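You operate a simulated robot arm through the tools that you are given. There is no shell and no other tool. Be economical: measure what you need, move in short steps, check, and stop when the job is done.

You run a simulated robot arm. Do the job below in one go: nothing can be reset, and whatever is moved stays where it is left.

## Task
Tighten the four flange bolts in number order to the torque on the card.
Fine: program knob back to OFF, screw driver back in its yellow cup.

It is judged by the outcome, as a careful person would: the job done as asked, and still so three seconds after it is handed in. It fails if anything else is knocked over, pushed out of place, dropped, spilled or broken.

## Robot
A 6-joint arm with a two-finger parallel gripper, fixed in place. Base frame: the origin is at the foot of the arm, x ahead of it, y to its left, z up; the work surface is at about z = 800. Lengths are in mm, angles in degrees, forces in N, time in s.
With the tool pointing down near the work surface it reaches from about 240 to 640 mm from the base axis. Its first joint turns from -66.0 to 66.0 degrees. Payload 2.7 kg.
The tool frame sits at the grasp point between the pads (the TCP): z along the fingers, y along the line on which they close. The tips reach 23 mm beyond it. The gripper opens to 94 mm. The fingers are 38 mm wide and 10 mm thick; the gripper's body (54 by 96 mm) begins 39 mm behind the TCP.
Orientation is that of the tool frame in the base frame, as a unit quaternion [w, x, y, z]. With the fingers straight down and closing along the base's y, the tool's x points along the base's -x, its y along +y and its z along -z.

## Interface
- The arm moves only by the tool drive_tool. Its argument "rows" is a list of rows, each a list of 6 numbers: the shift along the tool's x, y, z in mm, then the turn, a rotation vector about the tool's x, y, z in degrees. In form: [[dx, dy, dz, wx, wy, wz], ...]. A call has 1 to 10 rows; each row is the pose to reach, as a shift and turn from the pose commanded when the call began, along the tool's axes at that moment. "hand" is the gripper command, from -1 (shut) to 1 (fully open), values between in proportion, set as the call begins (left out, the last holds). Each row takes 0.2 s and may step no farther than 50 mm and 8.6 degrees from the row before; otherwise, or with a gripper value out of range, the whole call is refused. Where a pose cannot be reached the arm comes as near as it can. A force on the tool above 40 N (or 10 N above the force at the start of the call, whichever is more), or a blocked arm, ends the call early, and 0.2 s more pass. The fingers move at their own pace (about 45 mm/s each) and stop on an object; they squeeze with about 45 N. The grip force told is the motor's: it shows also when the fingers shut on nothing. Time passes only in rows, and 0.2 s behind the last, so rows that repeat a pose let the fingers close. The reply holds the time, the measured pose of the TCP, the force on the tool along the base axes, the opening and the grip force, in the units named above and with some noise, with the torque about the TCP (base axes, N m) and any sound that the robot's microphone picked up.
- Cameras (640 x 400 px; columns grow to the right, rows downward): "scene" is fixed at [82, -438.2, 1399.9]; the picture's right is [0.71, -0.71, 0.00], its down [-0.42, -0.42, -0.81] and it looks along [0.57, 0.57, -0.59] (base axes); focal length 299 px, centre (320, 200). "wrist" rides on the gripper at [86, 16, -74] in the tool frame; the picture's right is [-0.18, 0.98, 0.00], its down [-0.58, -0.11, -0.81] and it looks along [-0.79, -0.15, 0.59] (tool axes); focal length 243 px, centre (320, 200). There is no depth. A picture from a camera that has moved, and an enlarged one, comes with that camera's place and axes in the base frame and with its lens.
- snapshot(camera): a new picture of that camera. No time passes.
- close_up(camera, box): a new picture of the part [left, top, right, bottom] of that camera's present view, enlarged. No time passes.
- finish_job(): hands the job in; it is judged then, once.

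Go step by step. Nothing tells you positions but the pictures and the camera data: compare them with the known pose of the tool, close in by small moves and look again before you grip or let go. The budget is 120 turns and 68 pictures, counting those below and the enlarged ones. Unless the task says otherwise, let go and move clear before handing in, and close with one line.

The tools are called after "Call:" as a command line: name --pt "numbers of a row" for each row, then --argument value for the rest, lists and objects as JSON in quotes. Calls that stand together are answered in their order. drive_tool: Moves the arm, as the interface text tells. Its arguments: {"type":"object","properties":{"rows":{"type":"array","items":{"type":"array","items":{"type":"number"}}},"hand":{"type":"number"}},"required":["rows"]} The other tools are called the same way: snapshot (camera) takes a picture; close_up (camera, box) takes an enlarged picture of a part of a camera's view; finish_job () hands the job in.

At the start:

```text
time_s: 0.0
position: [385.2, -34.7, 1201.7]
orientation: [0.0, 0.0, 1.0, 0.0]
ft_force: [0.3, 0.2, -1.0]
torque: [-0.03, -0.02, 0.02]
opening: 94.0
gripper_force: 0.2
```

scene: 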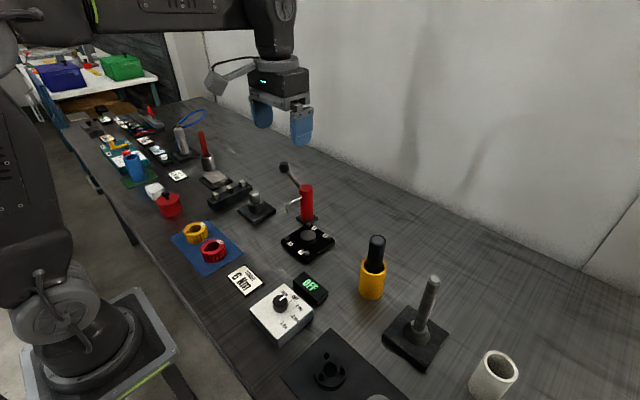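
wrist: 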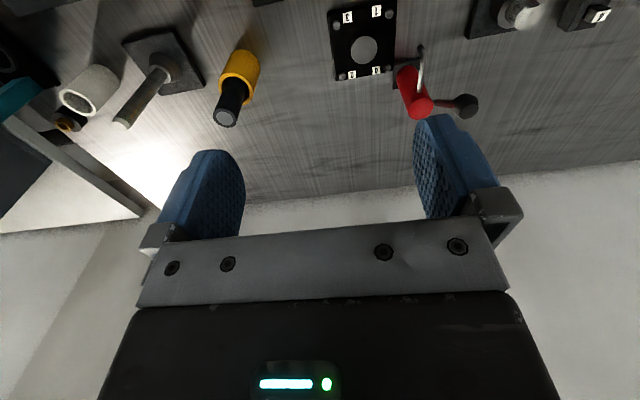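

I see a yellow cup with a dark-handled screwdriver, a program knob box with an OFF display, a card and a flange plate with four bolts. I'll enlarge these first.

Call:
close_up --camera "scene" --box '[220, 260, 340, 350]'

Call:
close_up --camera "scene" --box '[260, 210, 400, 310]'

Call:
close_up --camera "wrist" --box '[200, 0, 440, 150]'

```text
4.44 times, centred on (280, 305) of scene
camera zoom: at [82.0, -438.2, 1399.9], right [0.71, -0.71, 0.0], down [-0.42, -0.42, -0.81], along [0.57, 0.57, -0.59], focal length 1330 px, centre (498, -267)
```

zoom: 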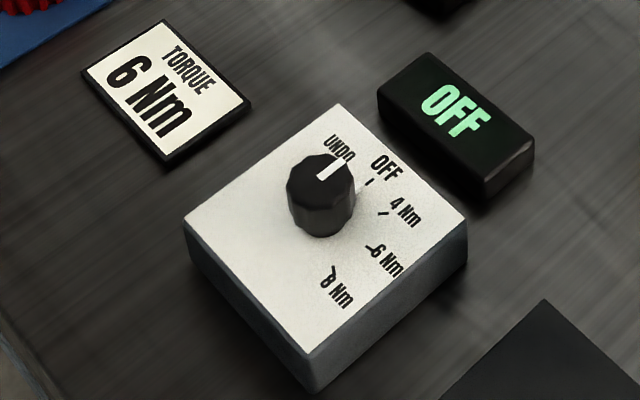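

```text
4.00 times, centred on (330, 260) of scene
camera zoom: at [82.0, -438.2, 1399.9], right [0.71, -0.71, 0.0], down [-0.42, -0.42, -0.81], along [0.57, 0.57, -0.59], focal length 1197 px, centre (280, -40)
```

zoom: 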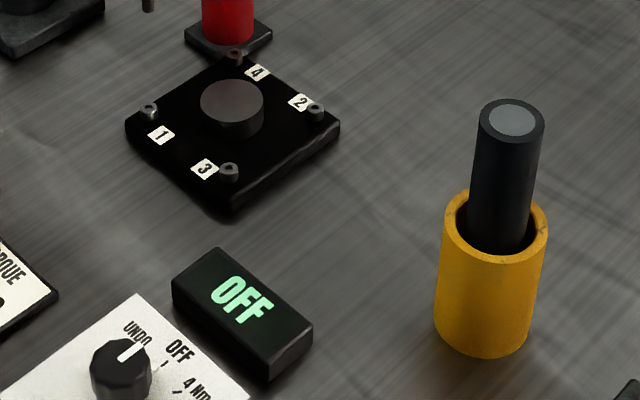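

```text
2.67 times, centred on (320, 75) of wrist
camera zoom: at [299.8, -19.8, 1277.4], right [0.18, 0.98, 0.0], down [0.58, -0.11, 0.81], along [0.79, -0.15, -0.59], focal length 647 px, centre (320, 533)
```

zoom: 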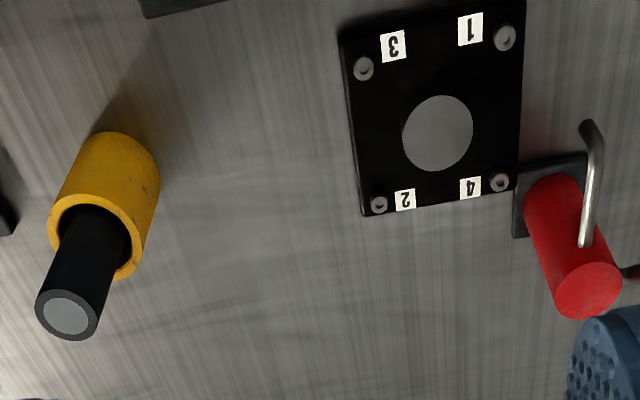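

The card says 6 Nm. The bolts form a square about 82 mm across, centred near (490, 19), and the knob points to OFF. I'll tilt the wrist camera for a good view of the knob box and the cup.

Call:
drive_tool --pt "14 -16 0 0 8 0" --pt "28 -32 0 0 16 0" --pt "42 -48 0 0 24 0" --pt "55 -65 0 0 32 0"

Call:
snapshot --camera "wrist"

```text
time_s: 1.0
position: [330.4, -100.2, 1201.6]
orientation: [-0.275, 0.0, 0.961, 0.0]
ft_force: [-0.3, -1.0, -0.1]
torque: [0.0, 0.01, -0.01]
opening: 93.9
gripper_force: 0.1
```

```text
62 pictures are left
camera wrist: at [297.3, -84.5, 1311.5], right [0.16, 0.98, -0.1], down [0.92, -0.11, 0.38], along [0.36, -0.15, -0.92], focal length 243 px, centre (320, 200)
```

wrist: 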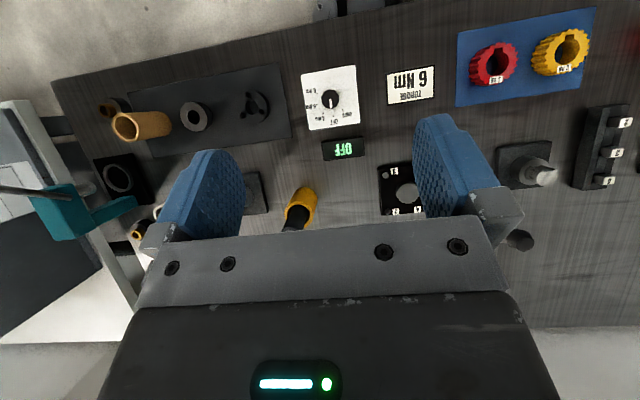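

Call:
close_up --camera "wrist" --box '[270, 55, 430, 155]'

Call:
close_up --camera "wrist" --box '[260, 155, 420, 255]'

```text
4.00 times, centred on (350, 105) of wrist
camera zoom: at [297.3, -84.5, 1311.5], right [0.16, 0.98, -0.1], down [0.92, -0.11, 0.38], along [0.36, -0.15, -0.92], focal length 970 px, centre (200, 580)
```

zoom: 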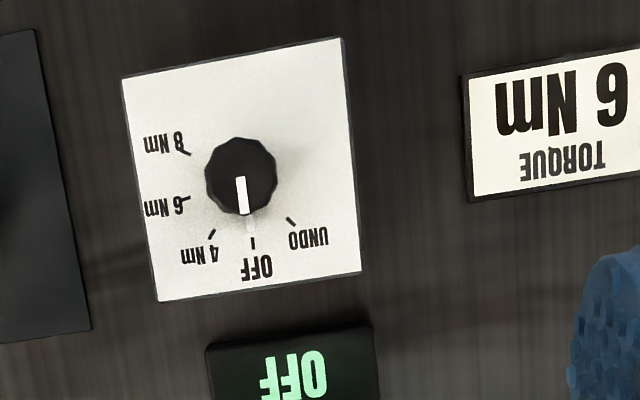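

```text
4.00 times, centred on (340, 205) of wrist
camera zoom: at [297.3, -84.5, 1311.5], right [0.16, 0.98, -0.1], down [0.92, -0.11, 0.38], along [0.36, -0.15, -0.92], focal length 970 px, centre (240, 180)
```

zoom: 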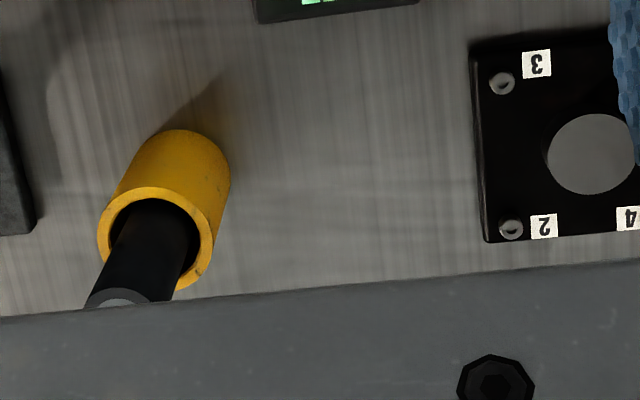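

The knob is about 30 mm across with its top near (290, -110, 866). The settings are 40° apart, so 6 Nm is 80° clockwise from OFF. I'll go upright above it.

Call:
drive_tool --pt "-14.4 -2 38.2 0 -6.4 0" --pt "-28.8 -4 76.3 0 -12.8 0" --pt "-43.2 -6 114.5 0 -19.2 0" --pt "-57.6 -8 152.6 0 -25.6 0" --pt "-72 -10.3 190.8 0 -32 0" --hand 0.2

Call:
drive_tool --pt "0 0 10 0 0 -8" --pt "0 0 20 0 0 -16" --pt "0 0 30 0 0 -24" --pt "0 0 40 0 0 -32" --pt "0 0 50 0 0 -40" --pt "0 0 50 0 0 -40"

Call:
snapshot --camera "wrist"

Call:
close_up --camera "scene" --box '[200, 220, 360, 320]'

```text
time_s: 2.2
position: [290.6, -110.9, 1003.8]
orientation: [0.001, -0.001, 1.0, 0.0]
ft_force: [-1.2, 0.5, -0.4]
torque: [-0.01, -0.02, -0.01]
opening: 56.1
gripper_force: 0.1
```

```text
time_s: 3.6
position: [292.5, -110.4, 950.8]
orientation: [0.0, -0.343, 0.939, 0.0]
ft_force: [0.0, 0.2, 0.3]
torque: [0.0, -0.01, 0.02]
opening: 56.5
gripper_force: 0.0
```

```text
59 pictures are left
camera wrist: at [216.0, -153.8, 1026.7], right [-0.49, 0.87, 0.0], down [0.51, 0.29, 0.81], along [0.7, 0.4, -0.59], focal length 243 px, centre (320, 200)
```

wrist: 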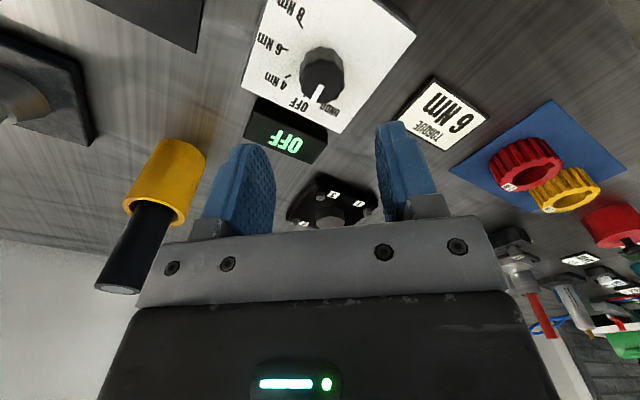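

```text
4.00 times, centred on (280, 270) of scene
camera zoom: at [82.0, -438.2, 1399.9], right [0.71, -0.71, 0.0], down [-0.42, -0.42, -0.81], along [0.57, 0.57, -0.59], focal length 1197 px, centre (480, -80)
```

zoom: 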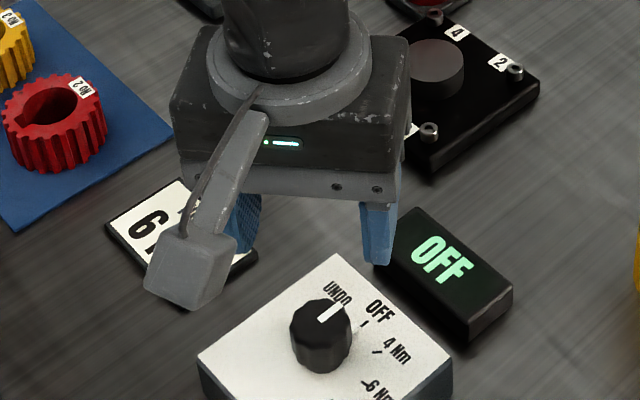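

Call:
drive_tool --pt "0 0 30 0 0 0" --pt "0 0 58 0 0 0" --pt "0 0 58 0 0 0"

Call:
close_up --camera "wrist" --box '[160, 0, 480, 200]'

Call:
close_up --camera "scene" --box '[220, 260, 340, 335]'

```text
time_s: 4.4
position: [291.1, -110.4, 892.3]
orientation: [0.001, -0.342, 0.94, 0.0]
ft_force: [0.4, -0.3, -0.4]
torque: [-0.04, 0.0, -0.03]
opening: 56.3
gripper_force: 0.0
```

```text
2.00 times, centred on (320, 100) of wrist
camera zoom: at [214.9, -153.5, 968.2], right [-0.49, 0.87, 0.0], down [0.52, 0.29, 0.81], along [0.7, 0.4, -0.59], focal length 485 px, centre (320, 400)
```

zoom: 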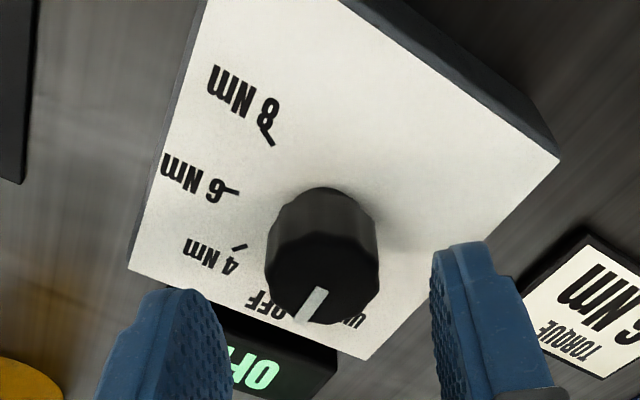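

```text
5.33 times, centred on (280, 298) of scene
camera zoom: at [82.0, -438.2, 1399.9], right [0.71, -0.71, 0.0], down [-0.42, -0.42, -0.81], along [0.57, 0.57, -0.59], focal length 1596 px, centre (533, -320)
```

zoom: 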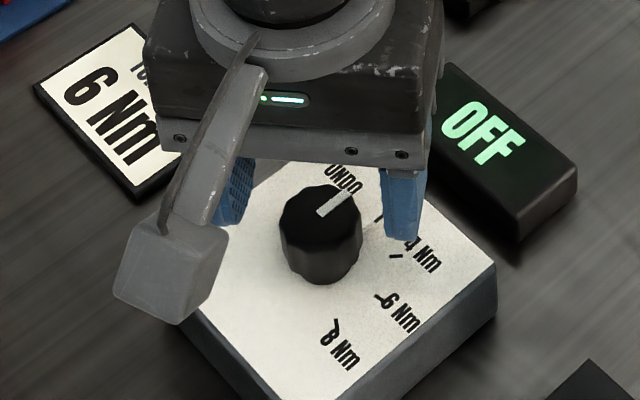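

Call:
drive_tool --pt "-5 0 10 0 0 0" --pt "-5 0 20 0 0 0" --pt "-5 0 26 0 0 0" --pt "-5 0 26 0 0 0"

Call:
close_up --camera "wrist" --box '[160, 0, 480, 200]'

Call:
close_up --camera "scene" --box '[220, 260, 340, 335]'

```text
time_s: 5.4
position: [295.3, -108.4, 867.8]
orientation: [0.001, -0.342, 0.94, 0.0]
ft_force: [0.5, -0.2, -0.5]
torque: [0.01, 0.01, -0.01]
opening: 56.5
gripper_force: 0.0
```

```text
2.00 times, centred on (320, 100) of wrist
camera zoom: at [218.2, -151.6, 943.2], right [-0.49, 0.87, 0.0], down [0.52, 0.29, 0.81], along [0.7, 0.4, -0.59], focal length 485 px, centre (320, 400)
```

zoom: 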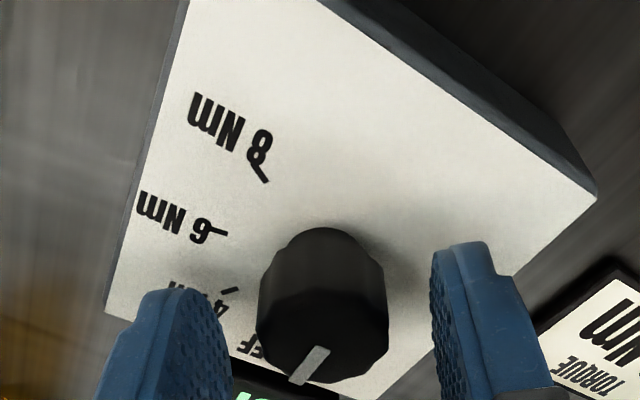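

```text
5.33 times, centred on (280, 298) of scene
camera zoom: at [82.0, -438.2, 1399.9], right [0.71, -0.71, 0.0], down [-0.42, -0.42, -0.81], along [0.57, 0.57, -0.59], focal length 1596 px, centre (533, -320)
```

zoom: 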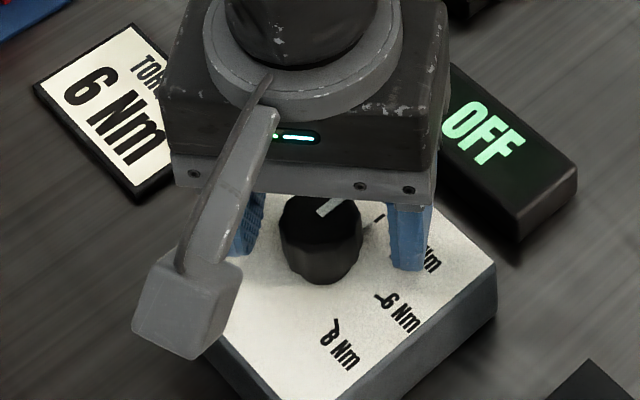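

Call:
drive_tool --pt "0 0 5 0 0 0" --pt "0 0 5 0 0 0"

Call:
drive_tool --pt "0 0 0 0 0 0" --pt "0 0 0 0 0 0" --pt "0 0 0 0 0 0" --hand -1

```text
time_s: 6.0
position: [294.7, -107.5, 862.6]
orientation: [0.0, -0.342, 0.94, 0.0]
ft_force: [0.1, -0.1, 0.7]
torque: [0.03, -0.02, -0.01]
opening: 56.4
gripper_force: 0.0
```

```text
time_s: 6.8
position: [292.7, -108.0, 861.4]
orientation: [-0.002, -0.342, 0.94, 0.001]
ft_force: [-11.6, 14.2, 5.5]
torque: [-0.08, -0.06, -0.09]
opening: 30.4
gripper_force: 44.9
```

Call:
drive_tool --pt "0 1 0 0 0 0" --pt "0 1 0 0 0 8" --pt "0 1 0 0 0 16" --pt "0 1 0 0 0 24" --pt "0 1 0 0 0 32" --pt "0 1 0 0 0 40" --pt "0 1 0 0 0 40"

Call:
close_up --camera "scene" --box '[220, 260, 340, 335]'

```text
time_s: 7.8
position: [294.7, -108.2, 862.1]
orientation: [0.001, -0.166, 0.986, 0.0]
ft_force: [0.2, -9.8, -2.9]
torque: [0.17, -0.01, 0.09]
opening: 30.3
gripper_force: 45.5
stopped in row 4: the force on the tool passed its limit at 44 N (the readings are from after the stop); the commanded pose is now the measured one
```

```text
5.33 times, centred on (280, 298) of scene
camera zoom: at [82.1, -438.4, 1399.8], right [0.71, -0.71, 0.0], down [-0.42, -0.42, -0.81], along [0.57, 0.57, -0.59], focal length 1596 px, centre (533, -320)
```

zoom: 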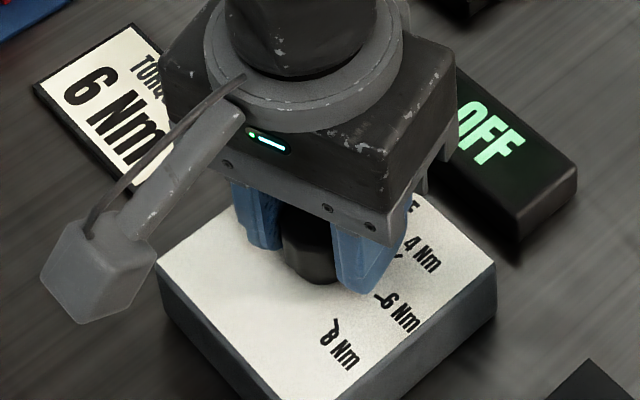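

Call:
drive_tool --pt "0 0 0 0 0 5" --pt "0 0 0 0 0 10" --pt "0 0 0 0 0 15" --pt "0 0 0 0 0 20" --pt "0 0 0 0 0 20"

```text
time_s: 8.5
position: [295.2, -109.5, 862.6]
orientation: [0.0, -0.053, 0.999, -0.002]
ft_force: [1.0, -10.8, -3.1]
torque: [0.37, 0.22, 0.06]
opening: 30.4
gripper_force: 44.7
stopped in row 3: the force on the tool passed its limit at 42 N (the readings are from after the stop); the commanded pose is now the measured one
```

Call:
drive_tool --pt "0 0 0 0 0 0" --pt "0 0 0 0 0 0" --hand 0.1

Call:
snapshot --camera "wrist"

Call:
close_up --camera "scene" --box '[220, 260, 340, 335]'

```text
time_s: 9.1
position: [295.0, -108.5, 862.5]
orientation: [0.001, -0.053, 0.999, -0.002]
ft_force: [-0.4, 0.1, 0.5]
torque: [0.0, -0.01, -0.02]
opening: 51.6
gripper_force: 0.2
```

```text
52 pictures are left
camera wrist: at [207.0, -101.7, 937.8], right [0.08, 1.0, 0.0], down [0.59, -0.04, 0.81], along [0.8, -0.06, -0.59], focal length 243 px, centre (320, 200)
```

wrist: 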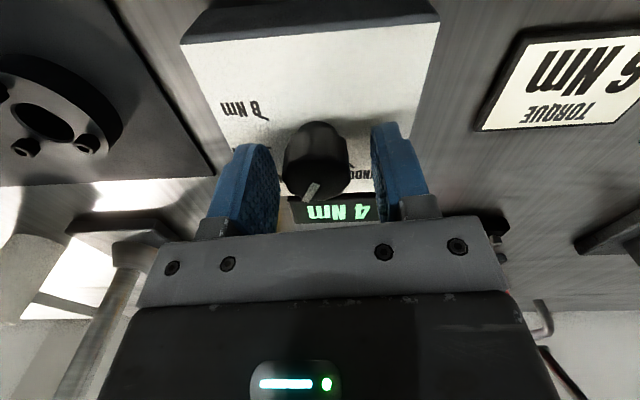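

```text
5.33 times, centred on (280, 298) of scene
camera zoom: at [82.0, -438.2, 1399.9], right [0.71, -0.71, 0.0], down [-0.42, -0.42, -0.81], along [0.57, 0.57, -0.59], focal length 1596 px, centre (533, -320)
```

zoom: 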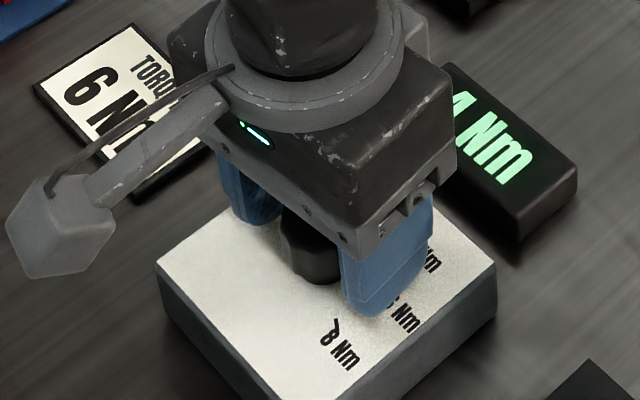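

The display shows 4 Nm. The knob centre looks about 1.5 mm to the -y side of the TCP, so I'll recentre, grip again and turn on to 6.

Call:
drive_tool --pt "0 -1.7 0 0 0 0" --pt "0 -1.7 0 0 0 0"

Call:
drive_tool --pt "0 0 0 0 0 0" --pt "0 0 0 0 0 0" --pt "0 0 0 0 0 0" --hand -1

```text
time_s: 9.7
position: [295.0, -110.9, 862.8]
orientation: [0.001, -0.053, 0.999, -0.002]
ft_force: [0.0, 0.2, 0.2]
torque: [-0.01, 0.01, -0.01]
opening: 51.6
gripper_force: 0.1
```

```text
time_s: 10.5
position: [294.8, -109.1, 861.6]
orientation: [0.001, -0.053, 0.999, -0.001]
ft_force: [2.7, 25.3, 1.9]
torque: [1.13, -0.08, -0.07]
opening: 30.4
gripper_force: 44.3
```

Call:
drive_tool --pt "0 1.2 0 0 0 0" --pt "0 1.2 0 0 0 0"

Call:
drive_tool --pt "0 0 0 0 0 7" --pt "0 0 0 0 0 14" --pt "0 0 0 0 0 21" --pt "0 0 0 0 0 28" --pt "0 0 0 0 0 35" --pt "0 0 0 0 0 42" --pt "0 0 0 0 0 47" --pt "0 0 0 0 0 47"

Call:
close_up --camera "scene" --box '[220, 260, 340, 335]'

```text
time_s: 11.1
position: [293.9, -109.5, 862.1]
orientation: [0.0, -0.053, 0.999, -0.001]
ft_force: [8.3, 17.3, -0.3]
torque: [0.64, 1.32, -0.06]
opening: 30.4
gripper_force: 45.4
```

```text
time_s: 12.3
position: [294.0, -112.0, 861.0]
orientation: [0.001, 0.218, 0.976, -0.002]
ft_force: [1.2, -12.3, -3.0]
torque: [0.51, 0.25, 0.02]
opening: 30.1
gripper_force: 44.9
stopped in row 5: the force on the tool passed its limit at 42 N (the readings are from after the stop); the commanded pose is now the measured one
```

```text
5.33 times, centred on (280, 298) of scene
camera zoom: at [82.1, -438.5, 1399.8], right [0.71, -0.71, 0.0], down [-0.42, -0.42, -0.81], along [0.57, 0.57, -0.59], focal length 1596 px, centre (533, -320)
```

zoom: 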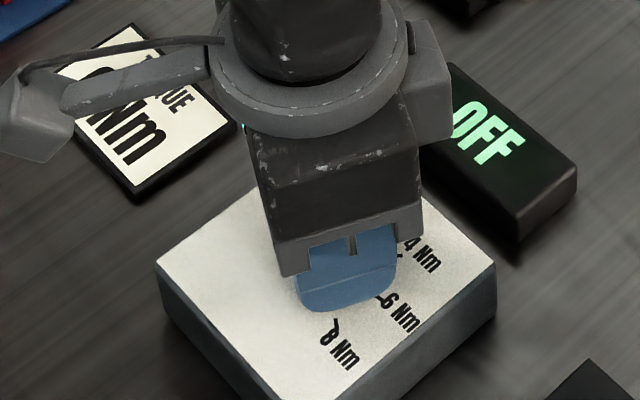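

Call:
drive_tool --pt "0 0 0 0 0 0" --pt "0 0 0 0 0 0" --hand 0.2

Call:
close_up --camera "wrist" --box '[160, 20, 480, 220]'

```text
time_s: 12.9
position: [293.6, -111.7, 863.5]
orientation: [0.001, 0.219, 0.976, -0.002]
ft_force: [-0.1, -0.2, 0.0]
torque: [0.01, 0.01, -0.01]
opening: 56.8
gripper_force: 0.0
```

```text
2.00 times, centred on (320, 120) of wrist
camera zoom: at [222.9, -59.5, 937.5], right [0.58, 0.81, 0.0], down [0.48, -0.34, 0.81], along [0.66, -0.47, -0.59], focal length 485 px, centre (320, 360)
```

zoom: 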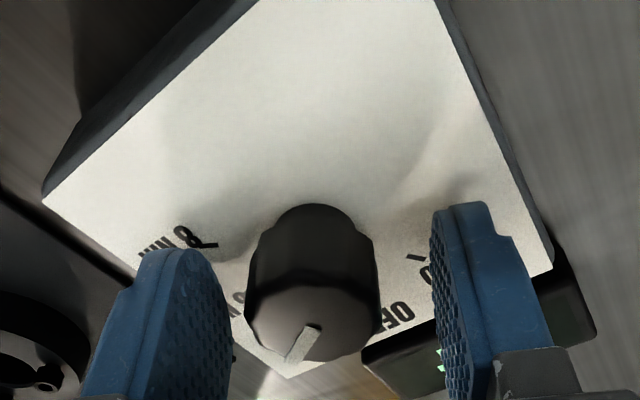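

The pointer is about 10° short of 6 Nm and the display shows OFF between positions. I'll recentre, grip again and finish the turn.

Call:
drive_tool --pt "3.3 0.9 0 0 0 0" --pt "3.3 0.9 0 0 0 0"

Call:
drive_tool --pt "0 0 0 0 0 0" --pt "0 0 0 0 0 0" --pt "0 0 0 0 0 0" --hand -1

Call:
drive_tool --pt "0 0 0 0 0 4" --pt "0 0 0 0 0 8" --pt "0 0 0 0 0 12" --pt "0 0 0 0 0 12"

Call:
close_up --camera "scene" --box '[220, 260, 340, 335]'

```text
time_s: 13.5
position: [292.3, -109.2, 862.1]
orientation: [0.001, 0.218, 0.976, -0.001]
ft_force: [-0.8, 0.0, -0.7]
torque: [-0.02, 0.0, -0.03]
opening: 56.3
gripper_force: 0.1
```

```text
time_s: 14.3
position: [290.0, -110.6, 862.6]
orientation: [0.001, 0.219, 0.976, -0.002]
ft_force: [-11.9, -36.8, 3.4]
torque: [-0.11, -0.35, 0.04]
opening: 30.3
gripper_force: 44.7
```

```text
time_s: 15.3
position: [290.2, -110.9, 862.0]
orientation: [0.001, 0.321, 0.947, -0.001]
ft_force: [-6.7, -40.4, -11.3]
torque: [0.36, 0.26, 0.04]
opening: 30.5
gripper_force: 44.7
```

```text
5.33 times, centred on (280, 298) of scene
camera zoom: at [82.0, -439.2, 1399.5], right [0.71, -0.71, 0.0], down [-0.42, -0.42, -0.81], along [0.57, 0.57, -0.59], focal length 1596 px, centre (533, -320)
```

zoom: 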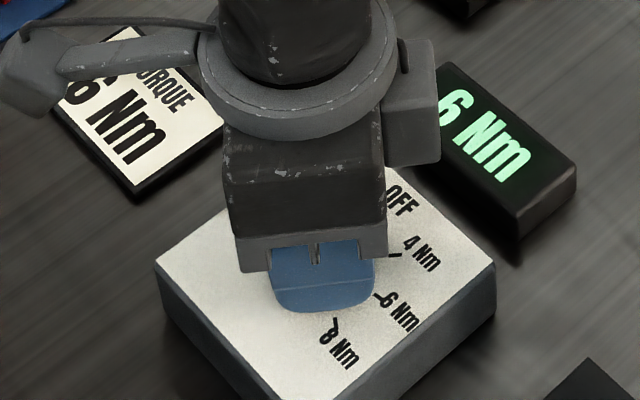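

The display reads 6 Nm. I'll let go, rise, square the tool up and go over to the screwdriver, whose handle top is near (492, -201, 961) with the cup rim near z 880.

Call:
drive_tool --pt "0 0 0 0 0 0" --pt "0 0 0 0 0 0" --pt "0 0 -40 0 0 0" --pt "0 0 -80 0 0 -7.5" --pt "0 0 -120 0 0 -15" --pt "0 0 -160 0 0 -22.5" --pt "0 0 -200 0 0 -30" --pt "0 0 -220 0 0 -37.4" --pt "0 0 -220 0 0 -37.4" --hand 0.5

Call:
close_up --camera "scene" --box '[220, 240, 380, 340]'

```text
time_s: 17.3
position: [288.9, -107.8, 1083.6]
orientation: [0.001, -0.002, 1.0, -0.002]
ft_force: [-0.5, -0.1, -0.9]
torque: [-0.03, 0.0, -0.01]
opening: 70.5
gripper_force: 0.0
```

```text
4.00 times, centred on (300, 290) of scene
camera zoom: at [82.0, -438.2, 1399.9], right [0.71, -0.71, 0.0], down [-0.42, -0.42, -0.81], along [0.57, 0.57, -0.59], focal length 1197 px, centre (400, -160)
```

zoom: 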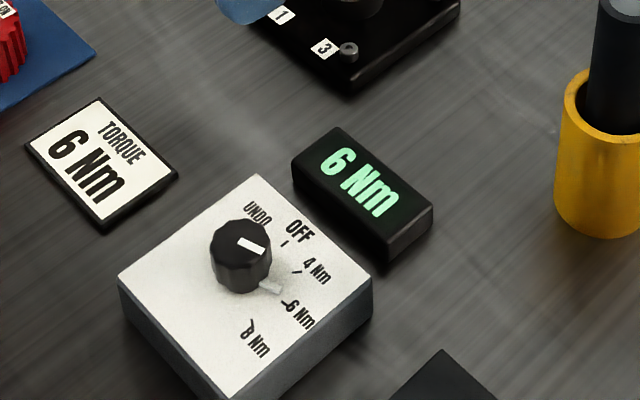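

Call:
drive_tool --pt "-40 -19 0 0 0 0" --pt "-80 -38 0 0 0 0" --pt "-120 -56 0 0 0 0" --pt "-160 -75 0 0 0 0" --pt "-202 -94 0 0 0 0" --pt "-202 -94 40 0 0 0" --pt "-202 -94 40 0 0 0"

Call:
snapshot --camera "wrist"

Call:
close_up --camera "scene" --box '[300, 140, 460, 240]'

```text
time_s: 18.9
position: [493.8, -203.1, 1041.9]
orientation: [0.001, -0.001, 1.0, -0.002]
ft_force: [0.5, 0.9, 0.2]
torque: [0.01, -0.02, -0.01]
opening: 70.6
gripper_force: 0.0
```

```text
46 pictures are left
camera wrist: at [407.4, -187.4, 1117.6], right [0.18, 0.98, 0.0], down [0.58, -0.1, 0.81], along [0.79, -0.15, -0.59], focal length 243 px, centre (320, 200)
```

wrist: 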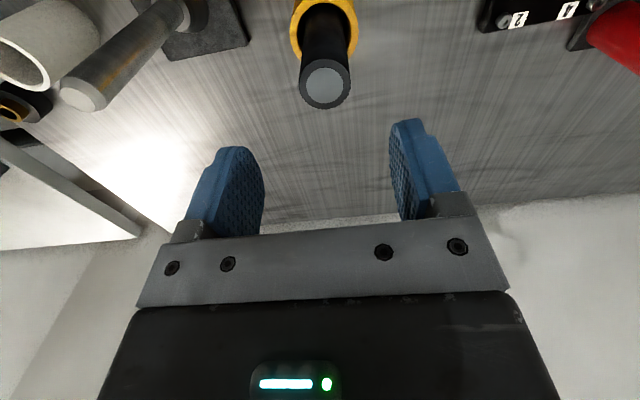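

```text
4.00 times, centred on (380, 190) of scene
camera zoom: at [82.1, -438.2, 1399.9], right [0.71, -0.71, 0.0], down [-0.42, -0.42, -0.81], along [0.57, 0.57, -0.59], focal length 1197 px, centre (80, 240)
```

zoom: 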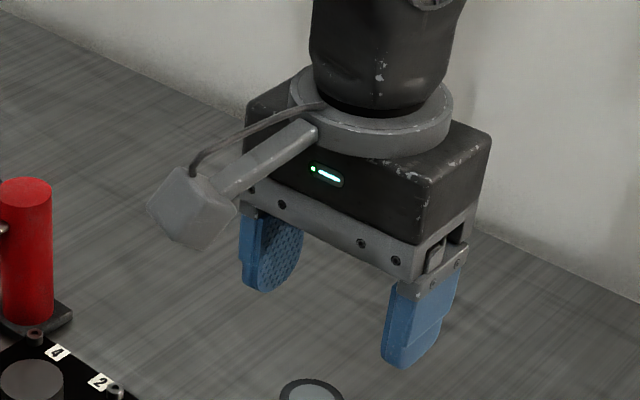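

Call:
drive_tool --pt "3.5 2 25 0 0 0" --pt "3.5 2 50 0 0 0" --pt "3.5 2 50 0 0 0"

Call:
snapshot --camera "wrist"

```text
time_s: 19.7
position: [494.2, -202.1, 992.9]
orientation: [0.001, -0.002, 1.0, -0.002]
ft_force: [-1.1, 0.0, 0.1]
torque: [-0.01, -0.01, 0.0]
opening: 70.3
gripper_force: 0.1
```

```text
44 pictures are left
camera wrist: at [407.6, -185.2, 1067.0], right [0.18, 0.98, 0.0], down [0.58, -0.1, 0.81], along [0.79, -0.15, -0.59], focal length 243 px, centre (320, 200)
```

wrist: 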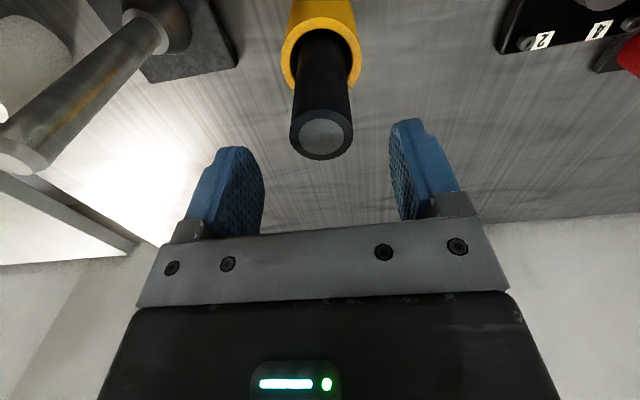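

Call:
drive_tool --pt "2 1 20 0 0 0" --pt "2 1 40 0 0 0" --pt "2 1 55 0 0 0" --pt "2 1 64 0 0 0" --pt "2 1 64 0 0 0"

Call:
snapshot --camera "wrist"

Call:
close_up --camera "scene" --box '[310, 200, 450, 300]'

```text
time_s: 20.9
position: [487.7, -199.6, 925.9]
orientation: [0.001, -0.002, 1.0, -0.002]
ft_force: [0.2, 0.6, -0.2]
torque: [-0.01, -0.03, -0.04]
opening: 70.5
gripper_force: 0.0
```

```text
43 pictures are left
camera wrist: at [402.7, -184.2, 1002.0], right [0.18, 0.98, 0.0], down [0.58, -0.1, 0.81], along [0.79, -0.15, -0.59], focal length 243 px, centre (320, 200)
```

wrist: 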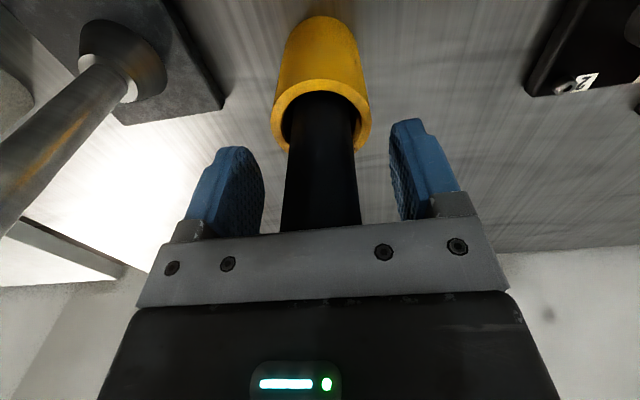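

```text
4.00 times, centred on (380, 250) of scene
camera zoom: at [82.0, -438.2, 1399.9], right [0.71, -0.71, 0.0], down [-0.42, -0.42, -0.81], along [0.57, 0.57, -0.59], focal length 1197 px, centre (80, 0)
```

zoom: 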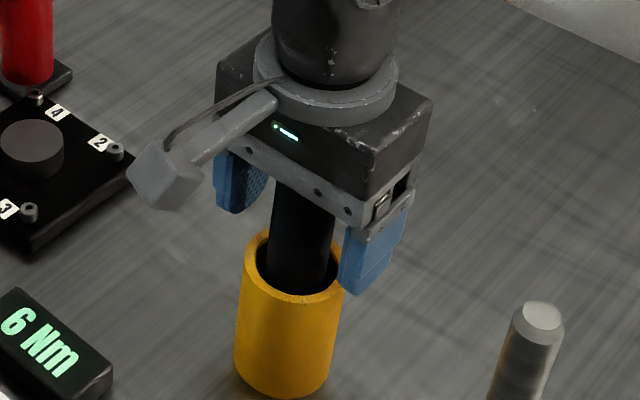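

Call:
drive_tool --pt "-2.5 0 0 0 0 0" --pt "-2.5 0 0 0 0 0"

Call:
drive_tool --pt "0 0 0 0 0 0" --pt "0 0 0 0 0 0" --pt "0 0 0 0 0 0" --pt "0 0 0 0 0 0" --hand -1

```text
time_s: 21.5
position: [490.7, -200.3, 926.9]
orientation: [0.0, -0.003, 1.0, -0.002]
ft_force: [-0.1, -0.6, -0.8]
torque: [-0.01, -0.01, 0.0]
opening: 70.5
gripper_force: 0.1
```

```text
time_s: 22.5
position: [491.4, -198.9, 926.7]
orientation: [0.001, -0.002, 1.0, -0.001]
ft_force: [1.1, 3.1, 0.7]
torque: [0.31, -0.02, 0.01]
opening: 33.8
gripper_force: 44.8
```

Handle is gripped at z 926.8; I'll remember that height for putting it back. Lifting straight up.

Call:
drive_tool --pt "0 0 -20 0 0 0" --pt "0 0 -50 0 0 0" --pt "0 0 -80 0 0 0" --pt "0 0 -110 0 0 0" --pt "0 0 -140 0 0 0" --pt "0 0 -140 0 0 0"

Call:
snapshot --camera "scene"

Call:
snapshot --camera "wrist"

```text
time_s: 23.9
position: [492.5, -198.2, 1068.7]
orientation: [0.001, -0.001, 1.0, -0.002]
ft_force: [0.1, 0.1, -4.7]
torque: [0.0, 0.03, 0.02]
opening: 33.2
gripper_force: 44.9
```

```text
41 pictures are left
```

scene: 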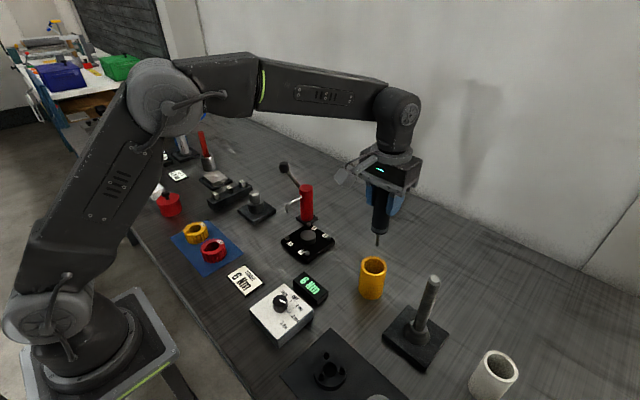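

```text
40 pictures are left
camera wrist: at [405.3, -182.2, 1144.1], right [0.18, 0.98, 0.0], down [0.58, -0.1, 0.81], along [0.79, -0.15, -0.59], focal length 243 px, centre (320, 200)
```

wrist: 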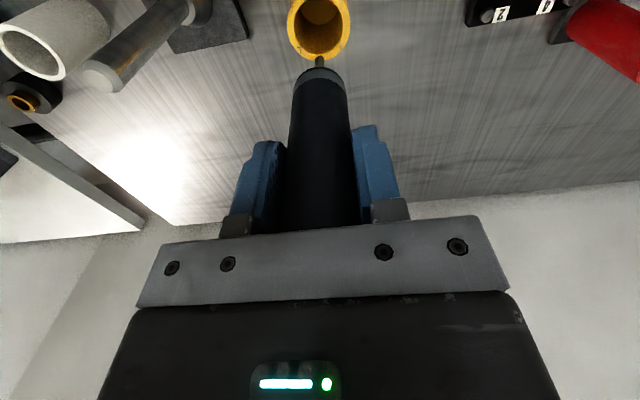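

The driver is out; its bit tip is about 118 mm below the TCP. I'll carry it high over to bolt 1 near (450, 61).

Call:
drive_tool --pt "10 43 0 0 0 0" --pt "20 87 0 0 0 0" --pt "30 130 0 0 0 0" --pt "40 173 0 0 0 0" --pt "42 217 0 0 0 0" --pt "42 260 0 0 0 0" --pt "42 260 40 0 0 0" --pt "42 260 70 0 0 0" --pt "42 260 80 0 0 0" --pt "42 260 80 0 0 0"

Call:
close_up --camera "wrist" --box '[220, 0, 420, 125]'

Call:
close_up --camera "scene" --box '[250, 180, 370, 270]'

```text
time_s: 26.1
position: [448.8, 61.1, 986.0]
orientation: [0.0, -0.002, 1.0, -0.002]
ft_force: [0.1, -0.1, -4.5]
torque: [0.01, -0.01, 0.04]
opening: 33.3
gripper_force: 45.1
```

```text
3.20 times, centred on (320, 62) of wrist
camera zoom: at [362.2, 77.4, 1061.3], right [0.18, 0.98, 0.0], down [0.58, -0.1, 0.81], along [0.79, -0.15, -0.59], focal length 776 px, centre (320, 640)
```

zoom: 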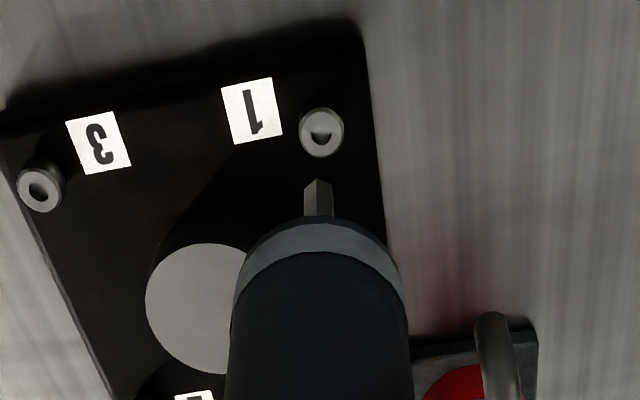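

```text
4.44 times, centred on (310, 225) of scene
camera zoom: at [82.1, -438.2, 1399.9], right [0.71, -0.71, 0.0], down [-0.42, -0.42, -0.81], along [0.57, 0.57, -0.59], focal length 1330 px, centre (364, 89)
```

zoom: 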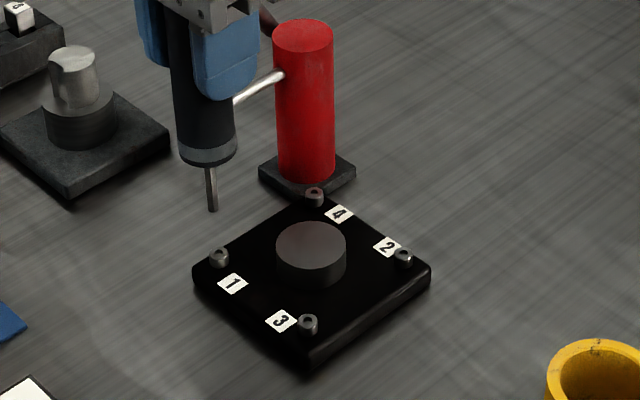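

Call:
drive_tool --pt "-1.5 0 10 0 0 0" --pt "-1.5 0 20 0 0 0" --pt "-1.5 0 20 0 0 0"

Call:
close_up --camera "wrist" --box '[280, 10, 360, 60]'

Call:
close_up --camera "scene" --box '[260, 210, 324, 250]'

```text
time_s: 26.9
position: [450.3, 60.2, 967.3]
orientation: [0.0, -0.002, 1.0, -0.002]
ft_force: [0.6, -0.1, -4.6]
torque: [-0.02, -0.03, -0.01]
opening: 33.3
gripper_force: 44.7
```

```text
8.00 times, centred on (320, 35) of wrist
camera zoom: at [363.9, 76.7, 1042.2], right [0.18, 0.98, 0.0], down [0.58, -0.1, 0.81], along [0.79, -0.15, -0.59], focal length 1941 px, centre (320, 1520)
```

zoom: 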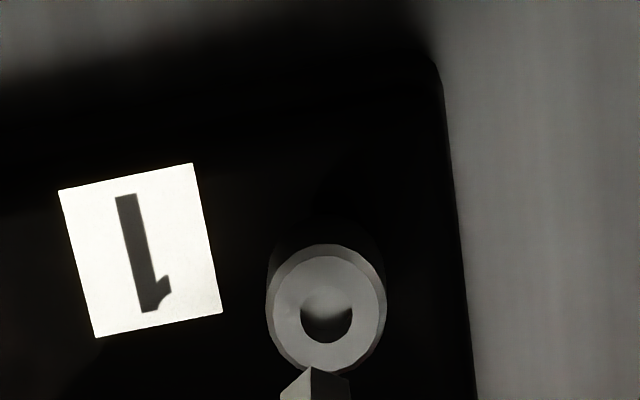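

```text
10.00 times, centred on (292, 230) of scene
camera zoom: at [82.1, -438.2, 1399.9], right [0.71, -0.71, 0.0], down [-0.42, -0.42, -0.81], along [0.57, 0.57, -0.59], focal length 2992 px, centre (600, -100)
```

zoom: 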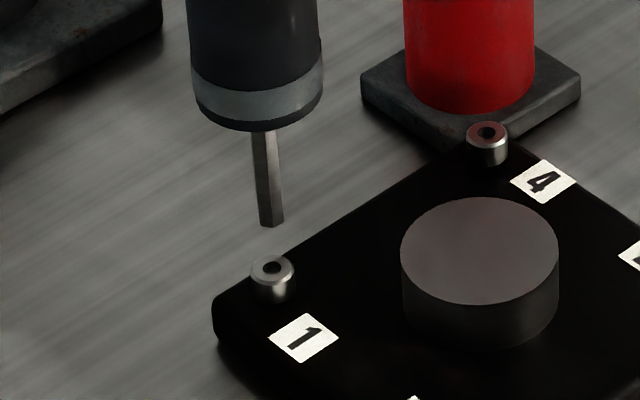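

The wrist view puts the bolt about 1 mm to +y of the bit. I'll correct that and go lower.

Call:
drive_tool --pt "0 1.1 5 0 0 0" --pt "0 1.1 11 0 0 0" --pt "0 1.1 11 0 0 0"

Call:
close_up --camera "wrist" --box '[280, 10, 360, 60]'

Call:
close_up --camera "scene" --box '[260, 210, 324, 250]'

```text
time_s: 27.7
position: [449.8, 62.2, 957.1]
orientation: [0.001, -0.002, 1.0, -0.002]
ft_force: [-0.2, 0.2, -3.9]
torque: [0.01, 0.0, 0.01]
opening: 33.5
gripper_force: 44.3
```

```text
8.00 times, centred on (320, 35) of wrist
camera zoom: at [363.5, 77.6, 1032.0], right [0.18, 0.98, 0.0], down [0.58, -0.1, 0.81], along [0.79, -0.15, -0.59], focal length 1941 px, centre (320, 1520)
```

zoom: 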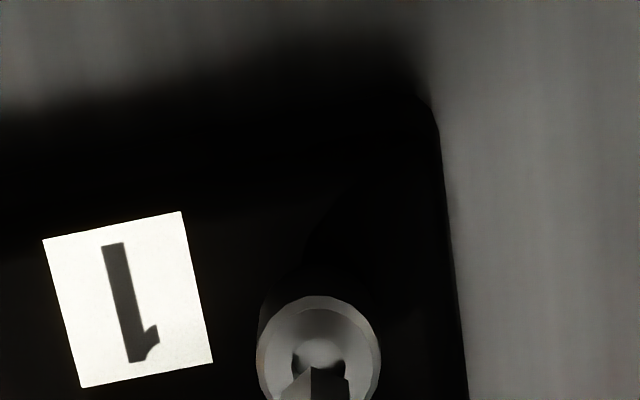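

```text
10.00 times, centred on (292, 230) of scene
camera zoom: at [82.1, -438.2, 1399.9], right [0.71, -0.71, 0.0], down [-0.42, -0.42, -0.81], along [0.57, 0.57, -0.59], focal length 2992 px, centre (600, -100)
```

zoom: 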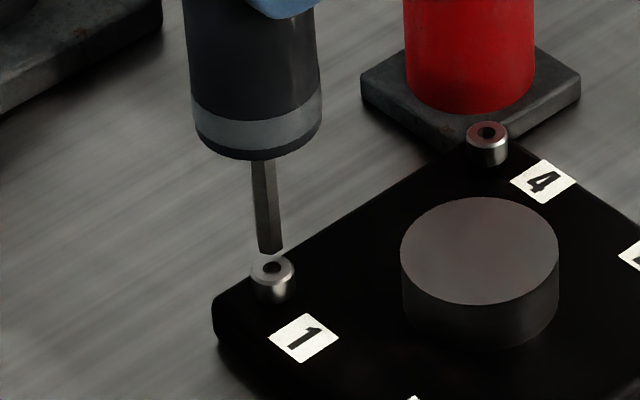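

The bit is right above the recess in both views with about 5 mm to go. I'll descend slowly into it.

Call:
drive_tool --pt "0 0.3 2 0 0 0" --pt "0 0.3 4 0 0 0" --pt "0 0.3 5.5 0 0 0" --pt "0 0.3 7 0 0 0" --pt "0 0.3 7 0 0 0"

Call:
close_up --camera "scene" --box '[260, 210, 324, 250]'

```text
time_s: 28.9
position: [449.9, 62.7, 949.1]
orientation: [0.001, -0.001, 1.0, -0.001]
ft_force: [-0.5, -1.3, -4.8]
torque: [0.0, -0.01, -0.01]
opening: 33.4
gripper_force: 44.8
```

```text
10.00 times, centred on (292, 230) of scene
camera zoom: at [82.1, -438.2, 1399.9], right [0.71, -0.71, 0.0], down [-0.42, -0.42, -0.81], along [0.57, 0.57, -0.59], focal length 2992 px, centre (600, -100)
```

zoom: 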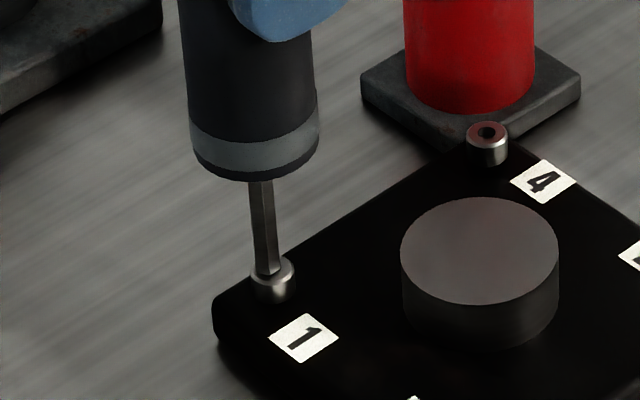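

Call:
drive_tool --pt "0 0 1 0 0 0" --pt "0 0 2 0 0 0" --pt "0 0 3 0 0 0" --pt "0 0 4 0 0 0" --pt "0 0 4 0 0 0"

Call:
close_up --camera "wrist" --box '[280, 10, 360, 60]'

```text
time_s: 30.1
position: [448.7, 62.5, 947.4]
orientation: [0.001, -0.001, 1.0, -0.001]
ft_force: [-2.2, -0.2, -0.5]
torque: [-0.01, 0.16, -0.03]
opening: 33.4
gripper_force: 45.8
```

```text
8.00 times, centred on (320, 35) of wrist
camera zoom: at [362.4, 78.6, 1022.3], right [0.18, 0.98, 0.0], down [0.58, -0.1, 0.81], along [0.79, -0.15, -0.59], focal length 1941 px, centre (320, 1520)
```

zoom: 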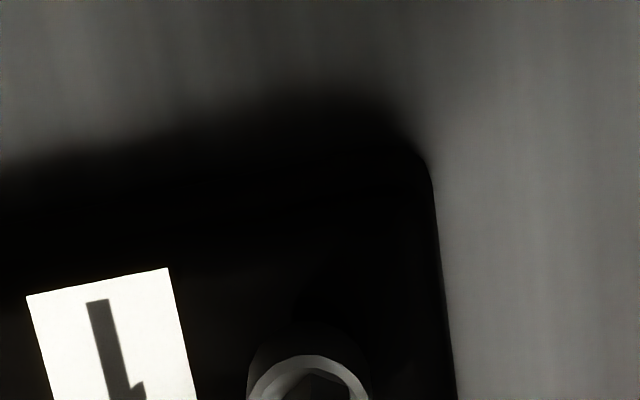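

Call:
drive_tool --pt "0 0 0.7 0 0 0" --pt "0 0 1.4 0 0 0" --pt "0 0 2 0 0 0" --pt "0 0 2 0 0 0" --pt "0 0 2 0 0 0"

Call:
close_up --camera "wrist" --box '[270, 20, 366, 80]'

Call:
close_up --camera "scene" --box '[260, 210, 324, 250]'

```text
time_s: 31.3
position: [450.5, 61.9, 946.3]
orientation: [0.004, -0.001, 1.0, -0.002]
ft_force: [-7.0, -3.7, 38.1]
torque: [-0.43, 0.91, -0.01]
opening: 33.9
gripper_force: 45.1
```

```text
6.67 times, centred on (318, 50) of wrist
camera zoom: at [362.7, 78.5, 1021.4], right [0.18, 0.98, 0.0], down [0.57, -0.1, 0.81], along [0.8, -0.15, -0.58], focal length 1618 px, centre (333, 1200)
```

zoom: 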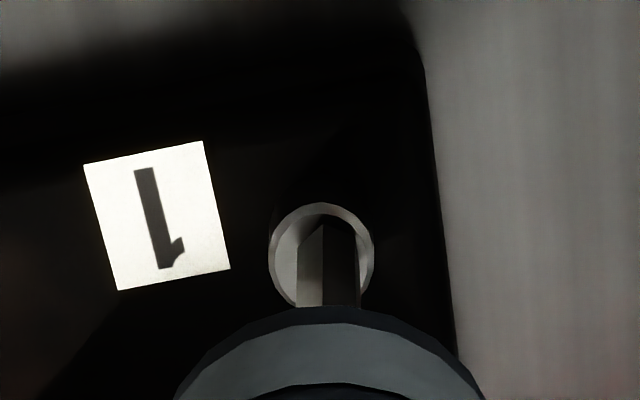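

```text
10.00 times, centred on (292, 230) of scene
camera zoom: at [81.3, -438.4, 1399.9], right [0.71, -0.71, 0.0], down [-0.42, -0.42, -0.81], along [0.57, 0.57, -0.59], focal length 2992 px, centre (600, -100)
```

zoom: 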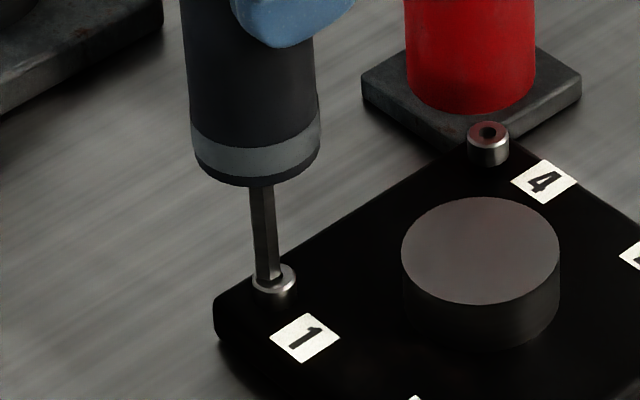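

The bolt head has sunk, so the driver is running it in. I'll hold the pressure and listen.

Call:
drive_tool --pt "0 0 0 0 0 0" --pt "0 0 0 0 0 0" --pt "0 0 0 0 0 0" --pt "0 0 0 0 0 0" --pt "0 0 0 0 0 0" --pt "0 0 0 0 0 0" --pt "0 0 0 0 0 0" --pt "0 0 0 0 0 0"

Call:
close_up --camera "scene" --box '[260, 210, 324, 250]'

```text
time_s: 33.1
position: [450.3, 63.4, 947.6]
orientation: [0.004, -0.003, 1.0, -0.002]
ft_force: [1.2, -7.6, 33.6]
torque: [-0.91, -0.1, 0.02]
opening: 33.1
gripper_force: 45.2
```

```text
10.00 times, centred on (292, 230) of scene
camera zoom: at [81.6, -438.5, 1399.8], right [0.71, -0.71, 0.0], down [-0.42, -0.42, -0.81], along [0.57, 0.57, -0.59], focal length 2992 px, centre (600, -100)
```

zoom: 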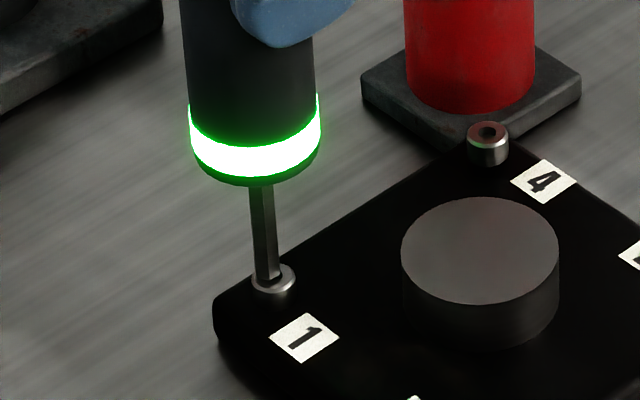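

The green ring is on, so bolt 1 is at torque. I'll lift off and go across to bolt 2.

Call:
drive_tool --pt "0 0 -20 0 0 0" --pt "0 0 -45 0 0 0" --pt "-28 -28 -50 0 0 0" --pt "-56 -56 -50 0 0 0" --pt "-82.4 -82.4 -50 0 0 0" --pt "-82.4 -82.4 -20 0 0 0" --pt "-82.4 -82.4 -20 0 0 0"

Call:
close_up --camera "wrist" --box '[270, 10, 366, 70]'

Call:
close_up --camera "scene" --box '[280, 200, 360, 250]'

```text
time_s: 34.7
position: [532.0, -21.6, 963.6]
orientation: [0.001, -0.001, 1.0, -0.002]
ft_force: [0.2, 0.2, -3.9]
torque: [0.02, 0.01, -0.01]
opening: 33.6
gripper_force: 45.0
```

```text
6.67 times, centred on (318, 40) of wrist
camera zoom: at [446.4, -6.6, 1038.5], right [0.18, 0.98, 0.0], down [0.58, -0.1, 0.81], along [0.79, -0.15, -0.59], focal length 1618 px, centre (333, 1267)
```

zoom: 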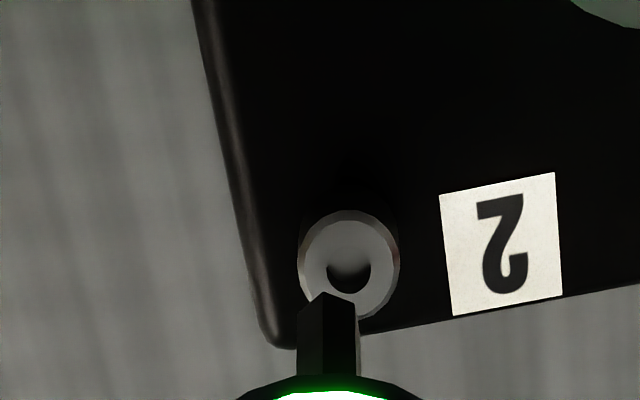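

```text
8.00 times, centred on (320, 225) of scene
camera zoom: at [82.1, -438.2, 1399.9], right [0.71, -0.71, 0.0], down [-0.42, -0.42, -0.81], along [0.57, 0.57, -0.59], focal length 2393 px, centre (320, 0)
```

zoom: 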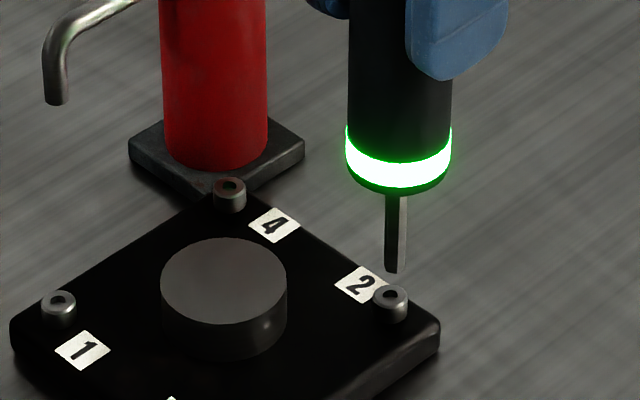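

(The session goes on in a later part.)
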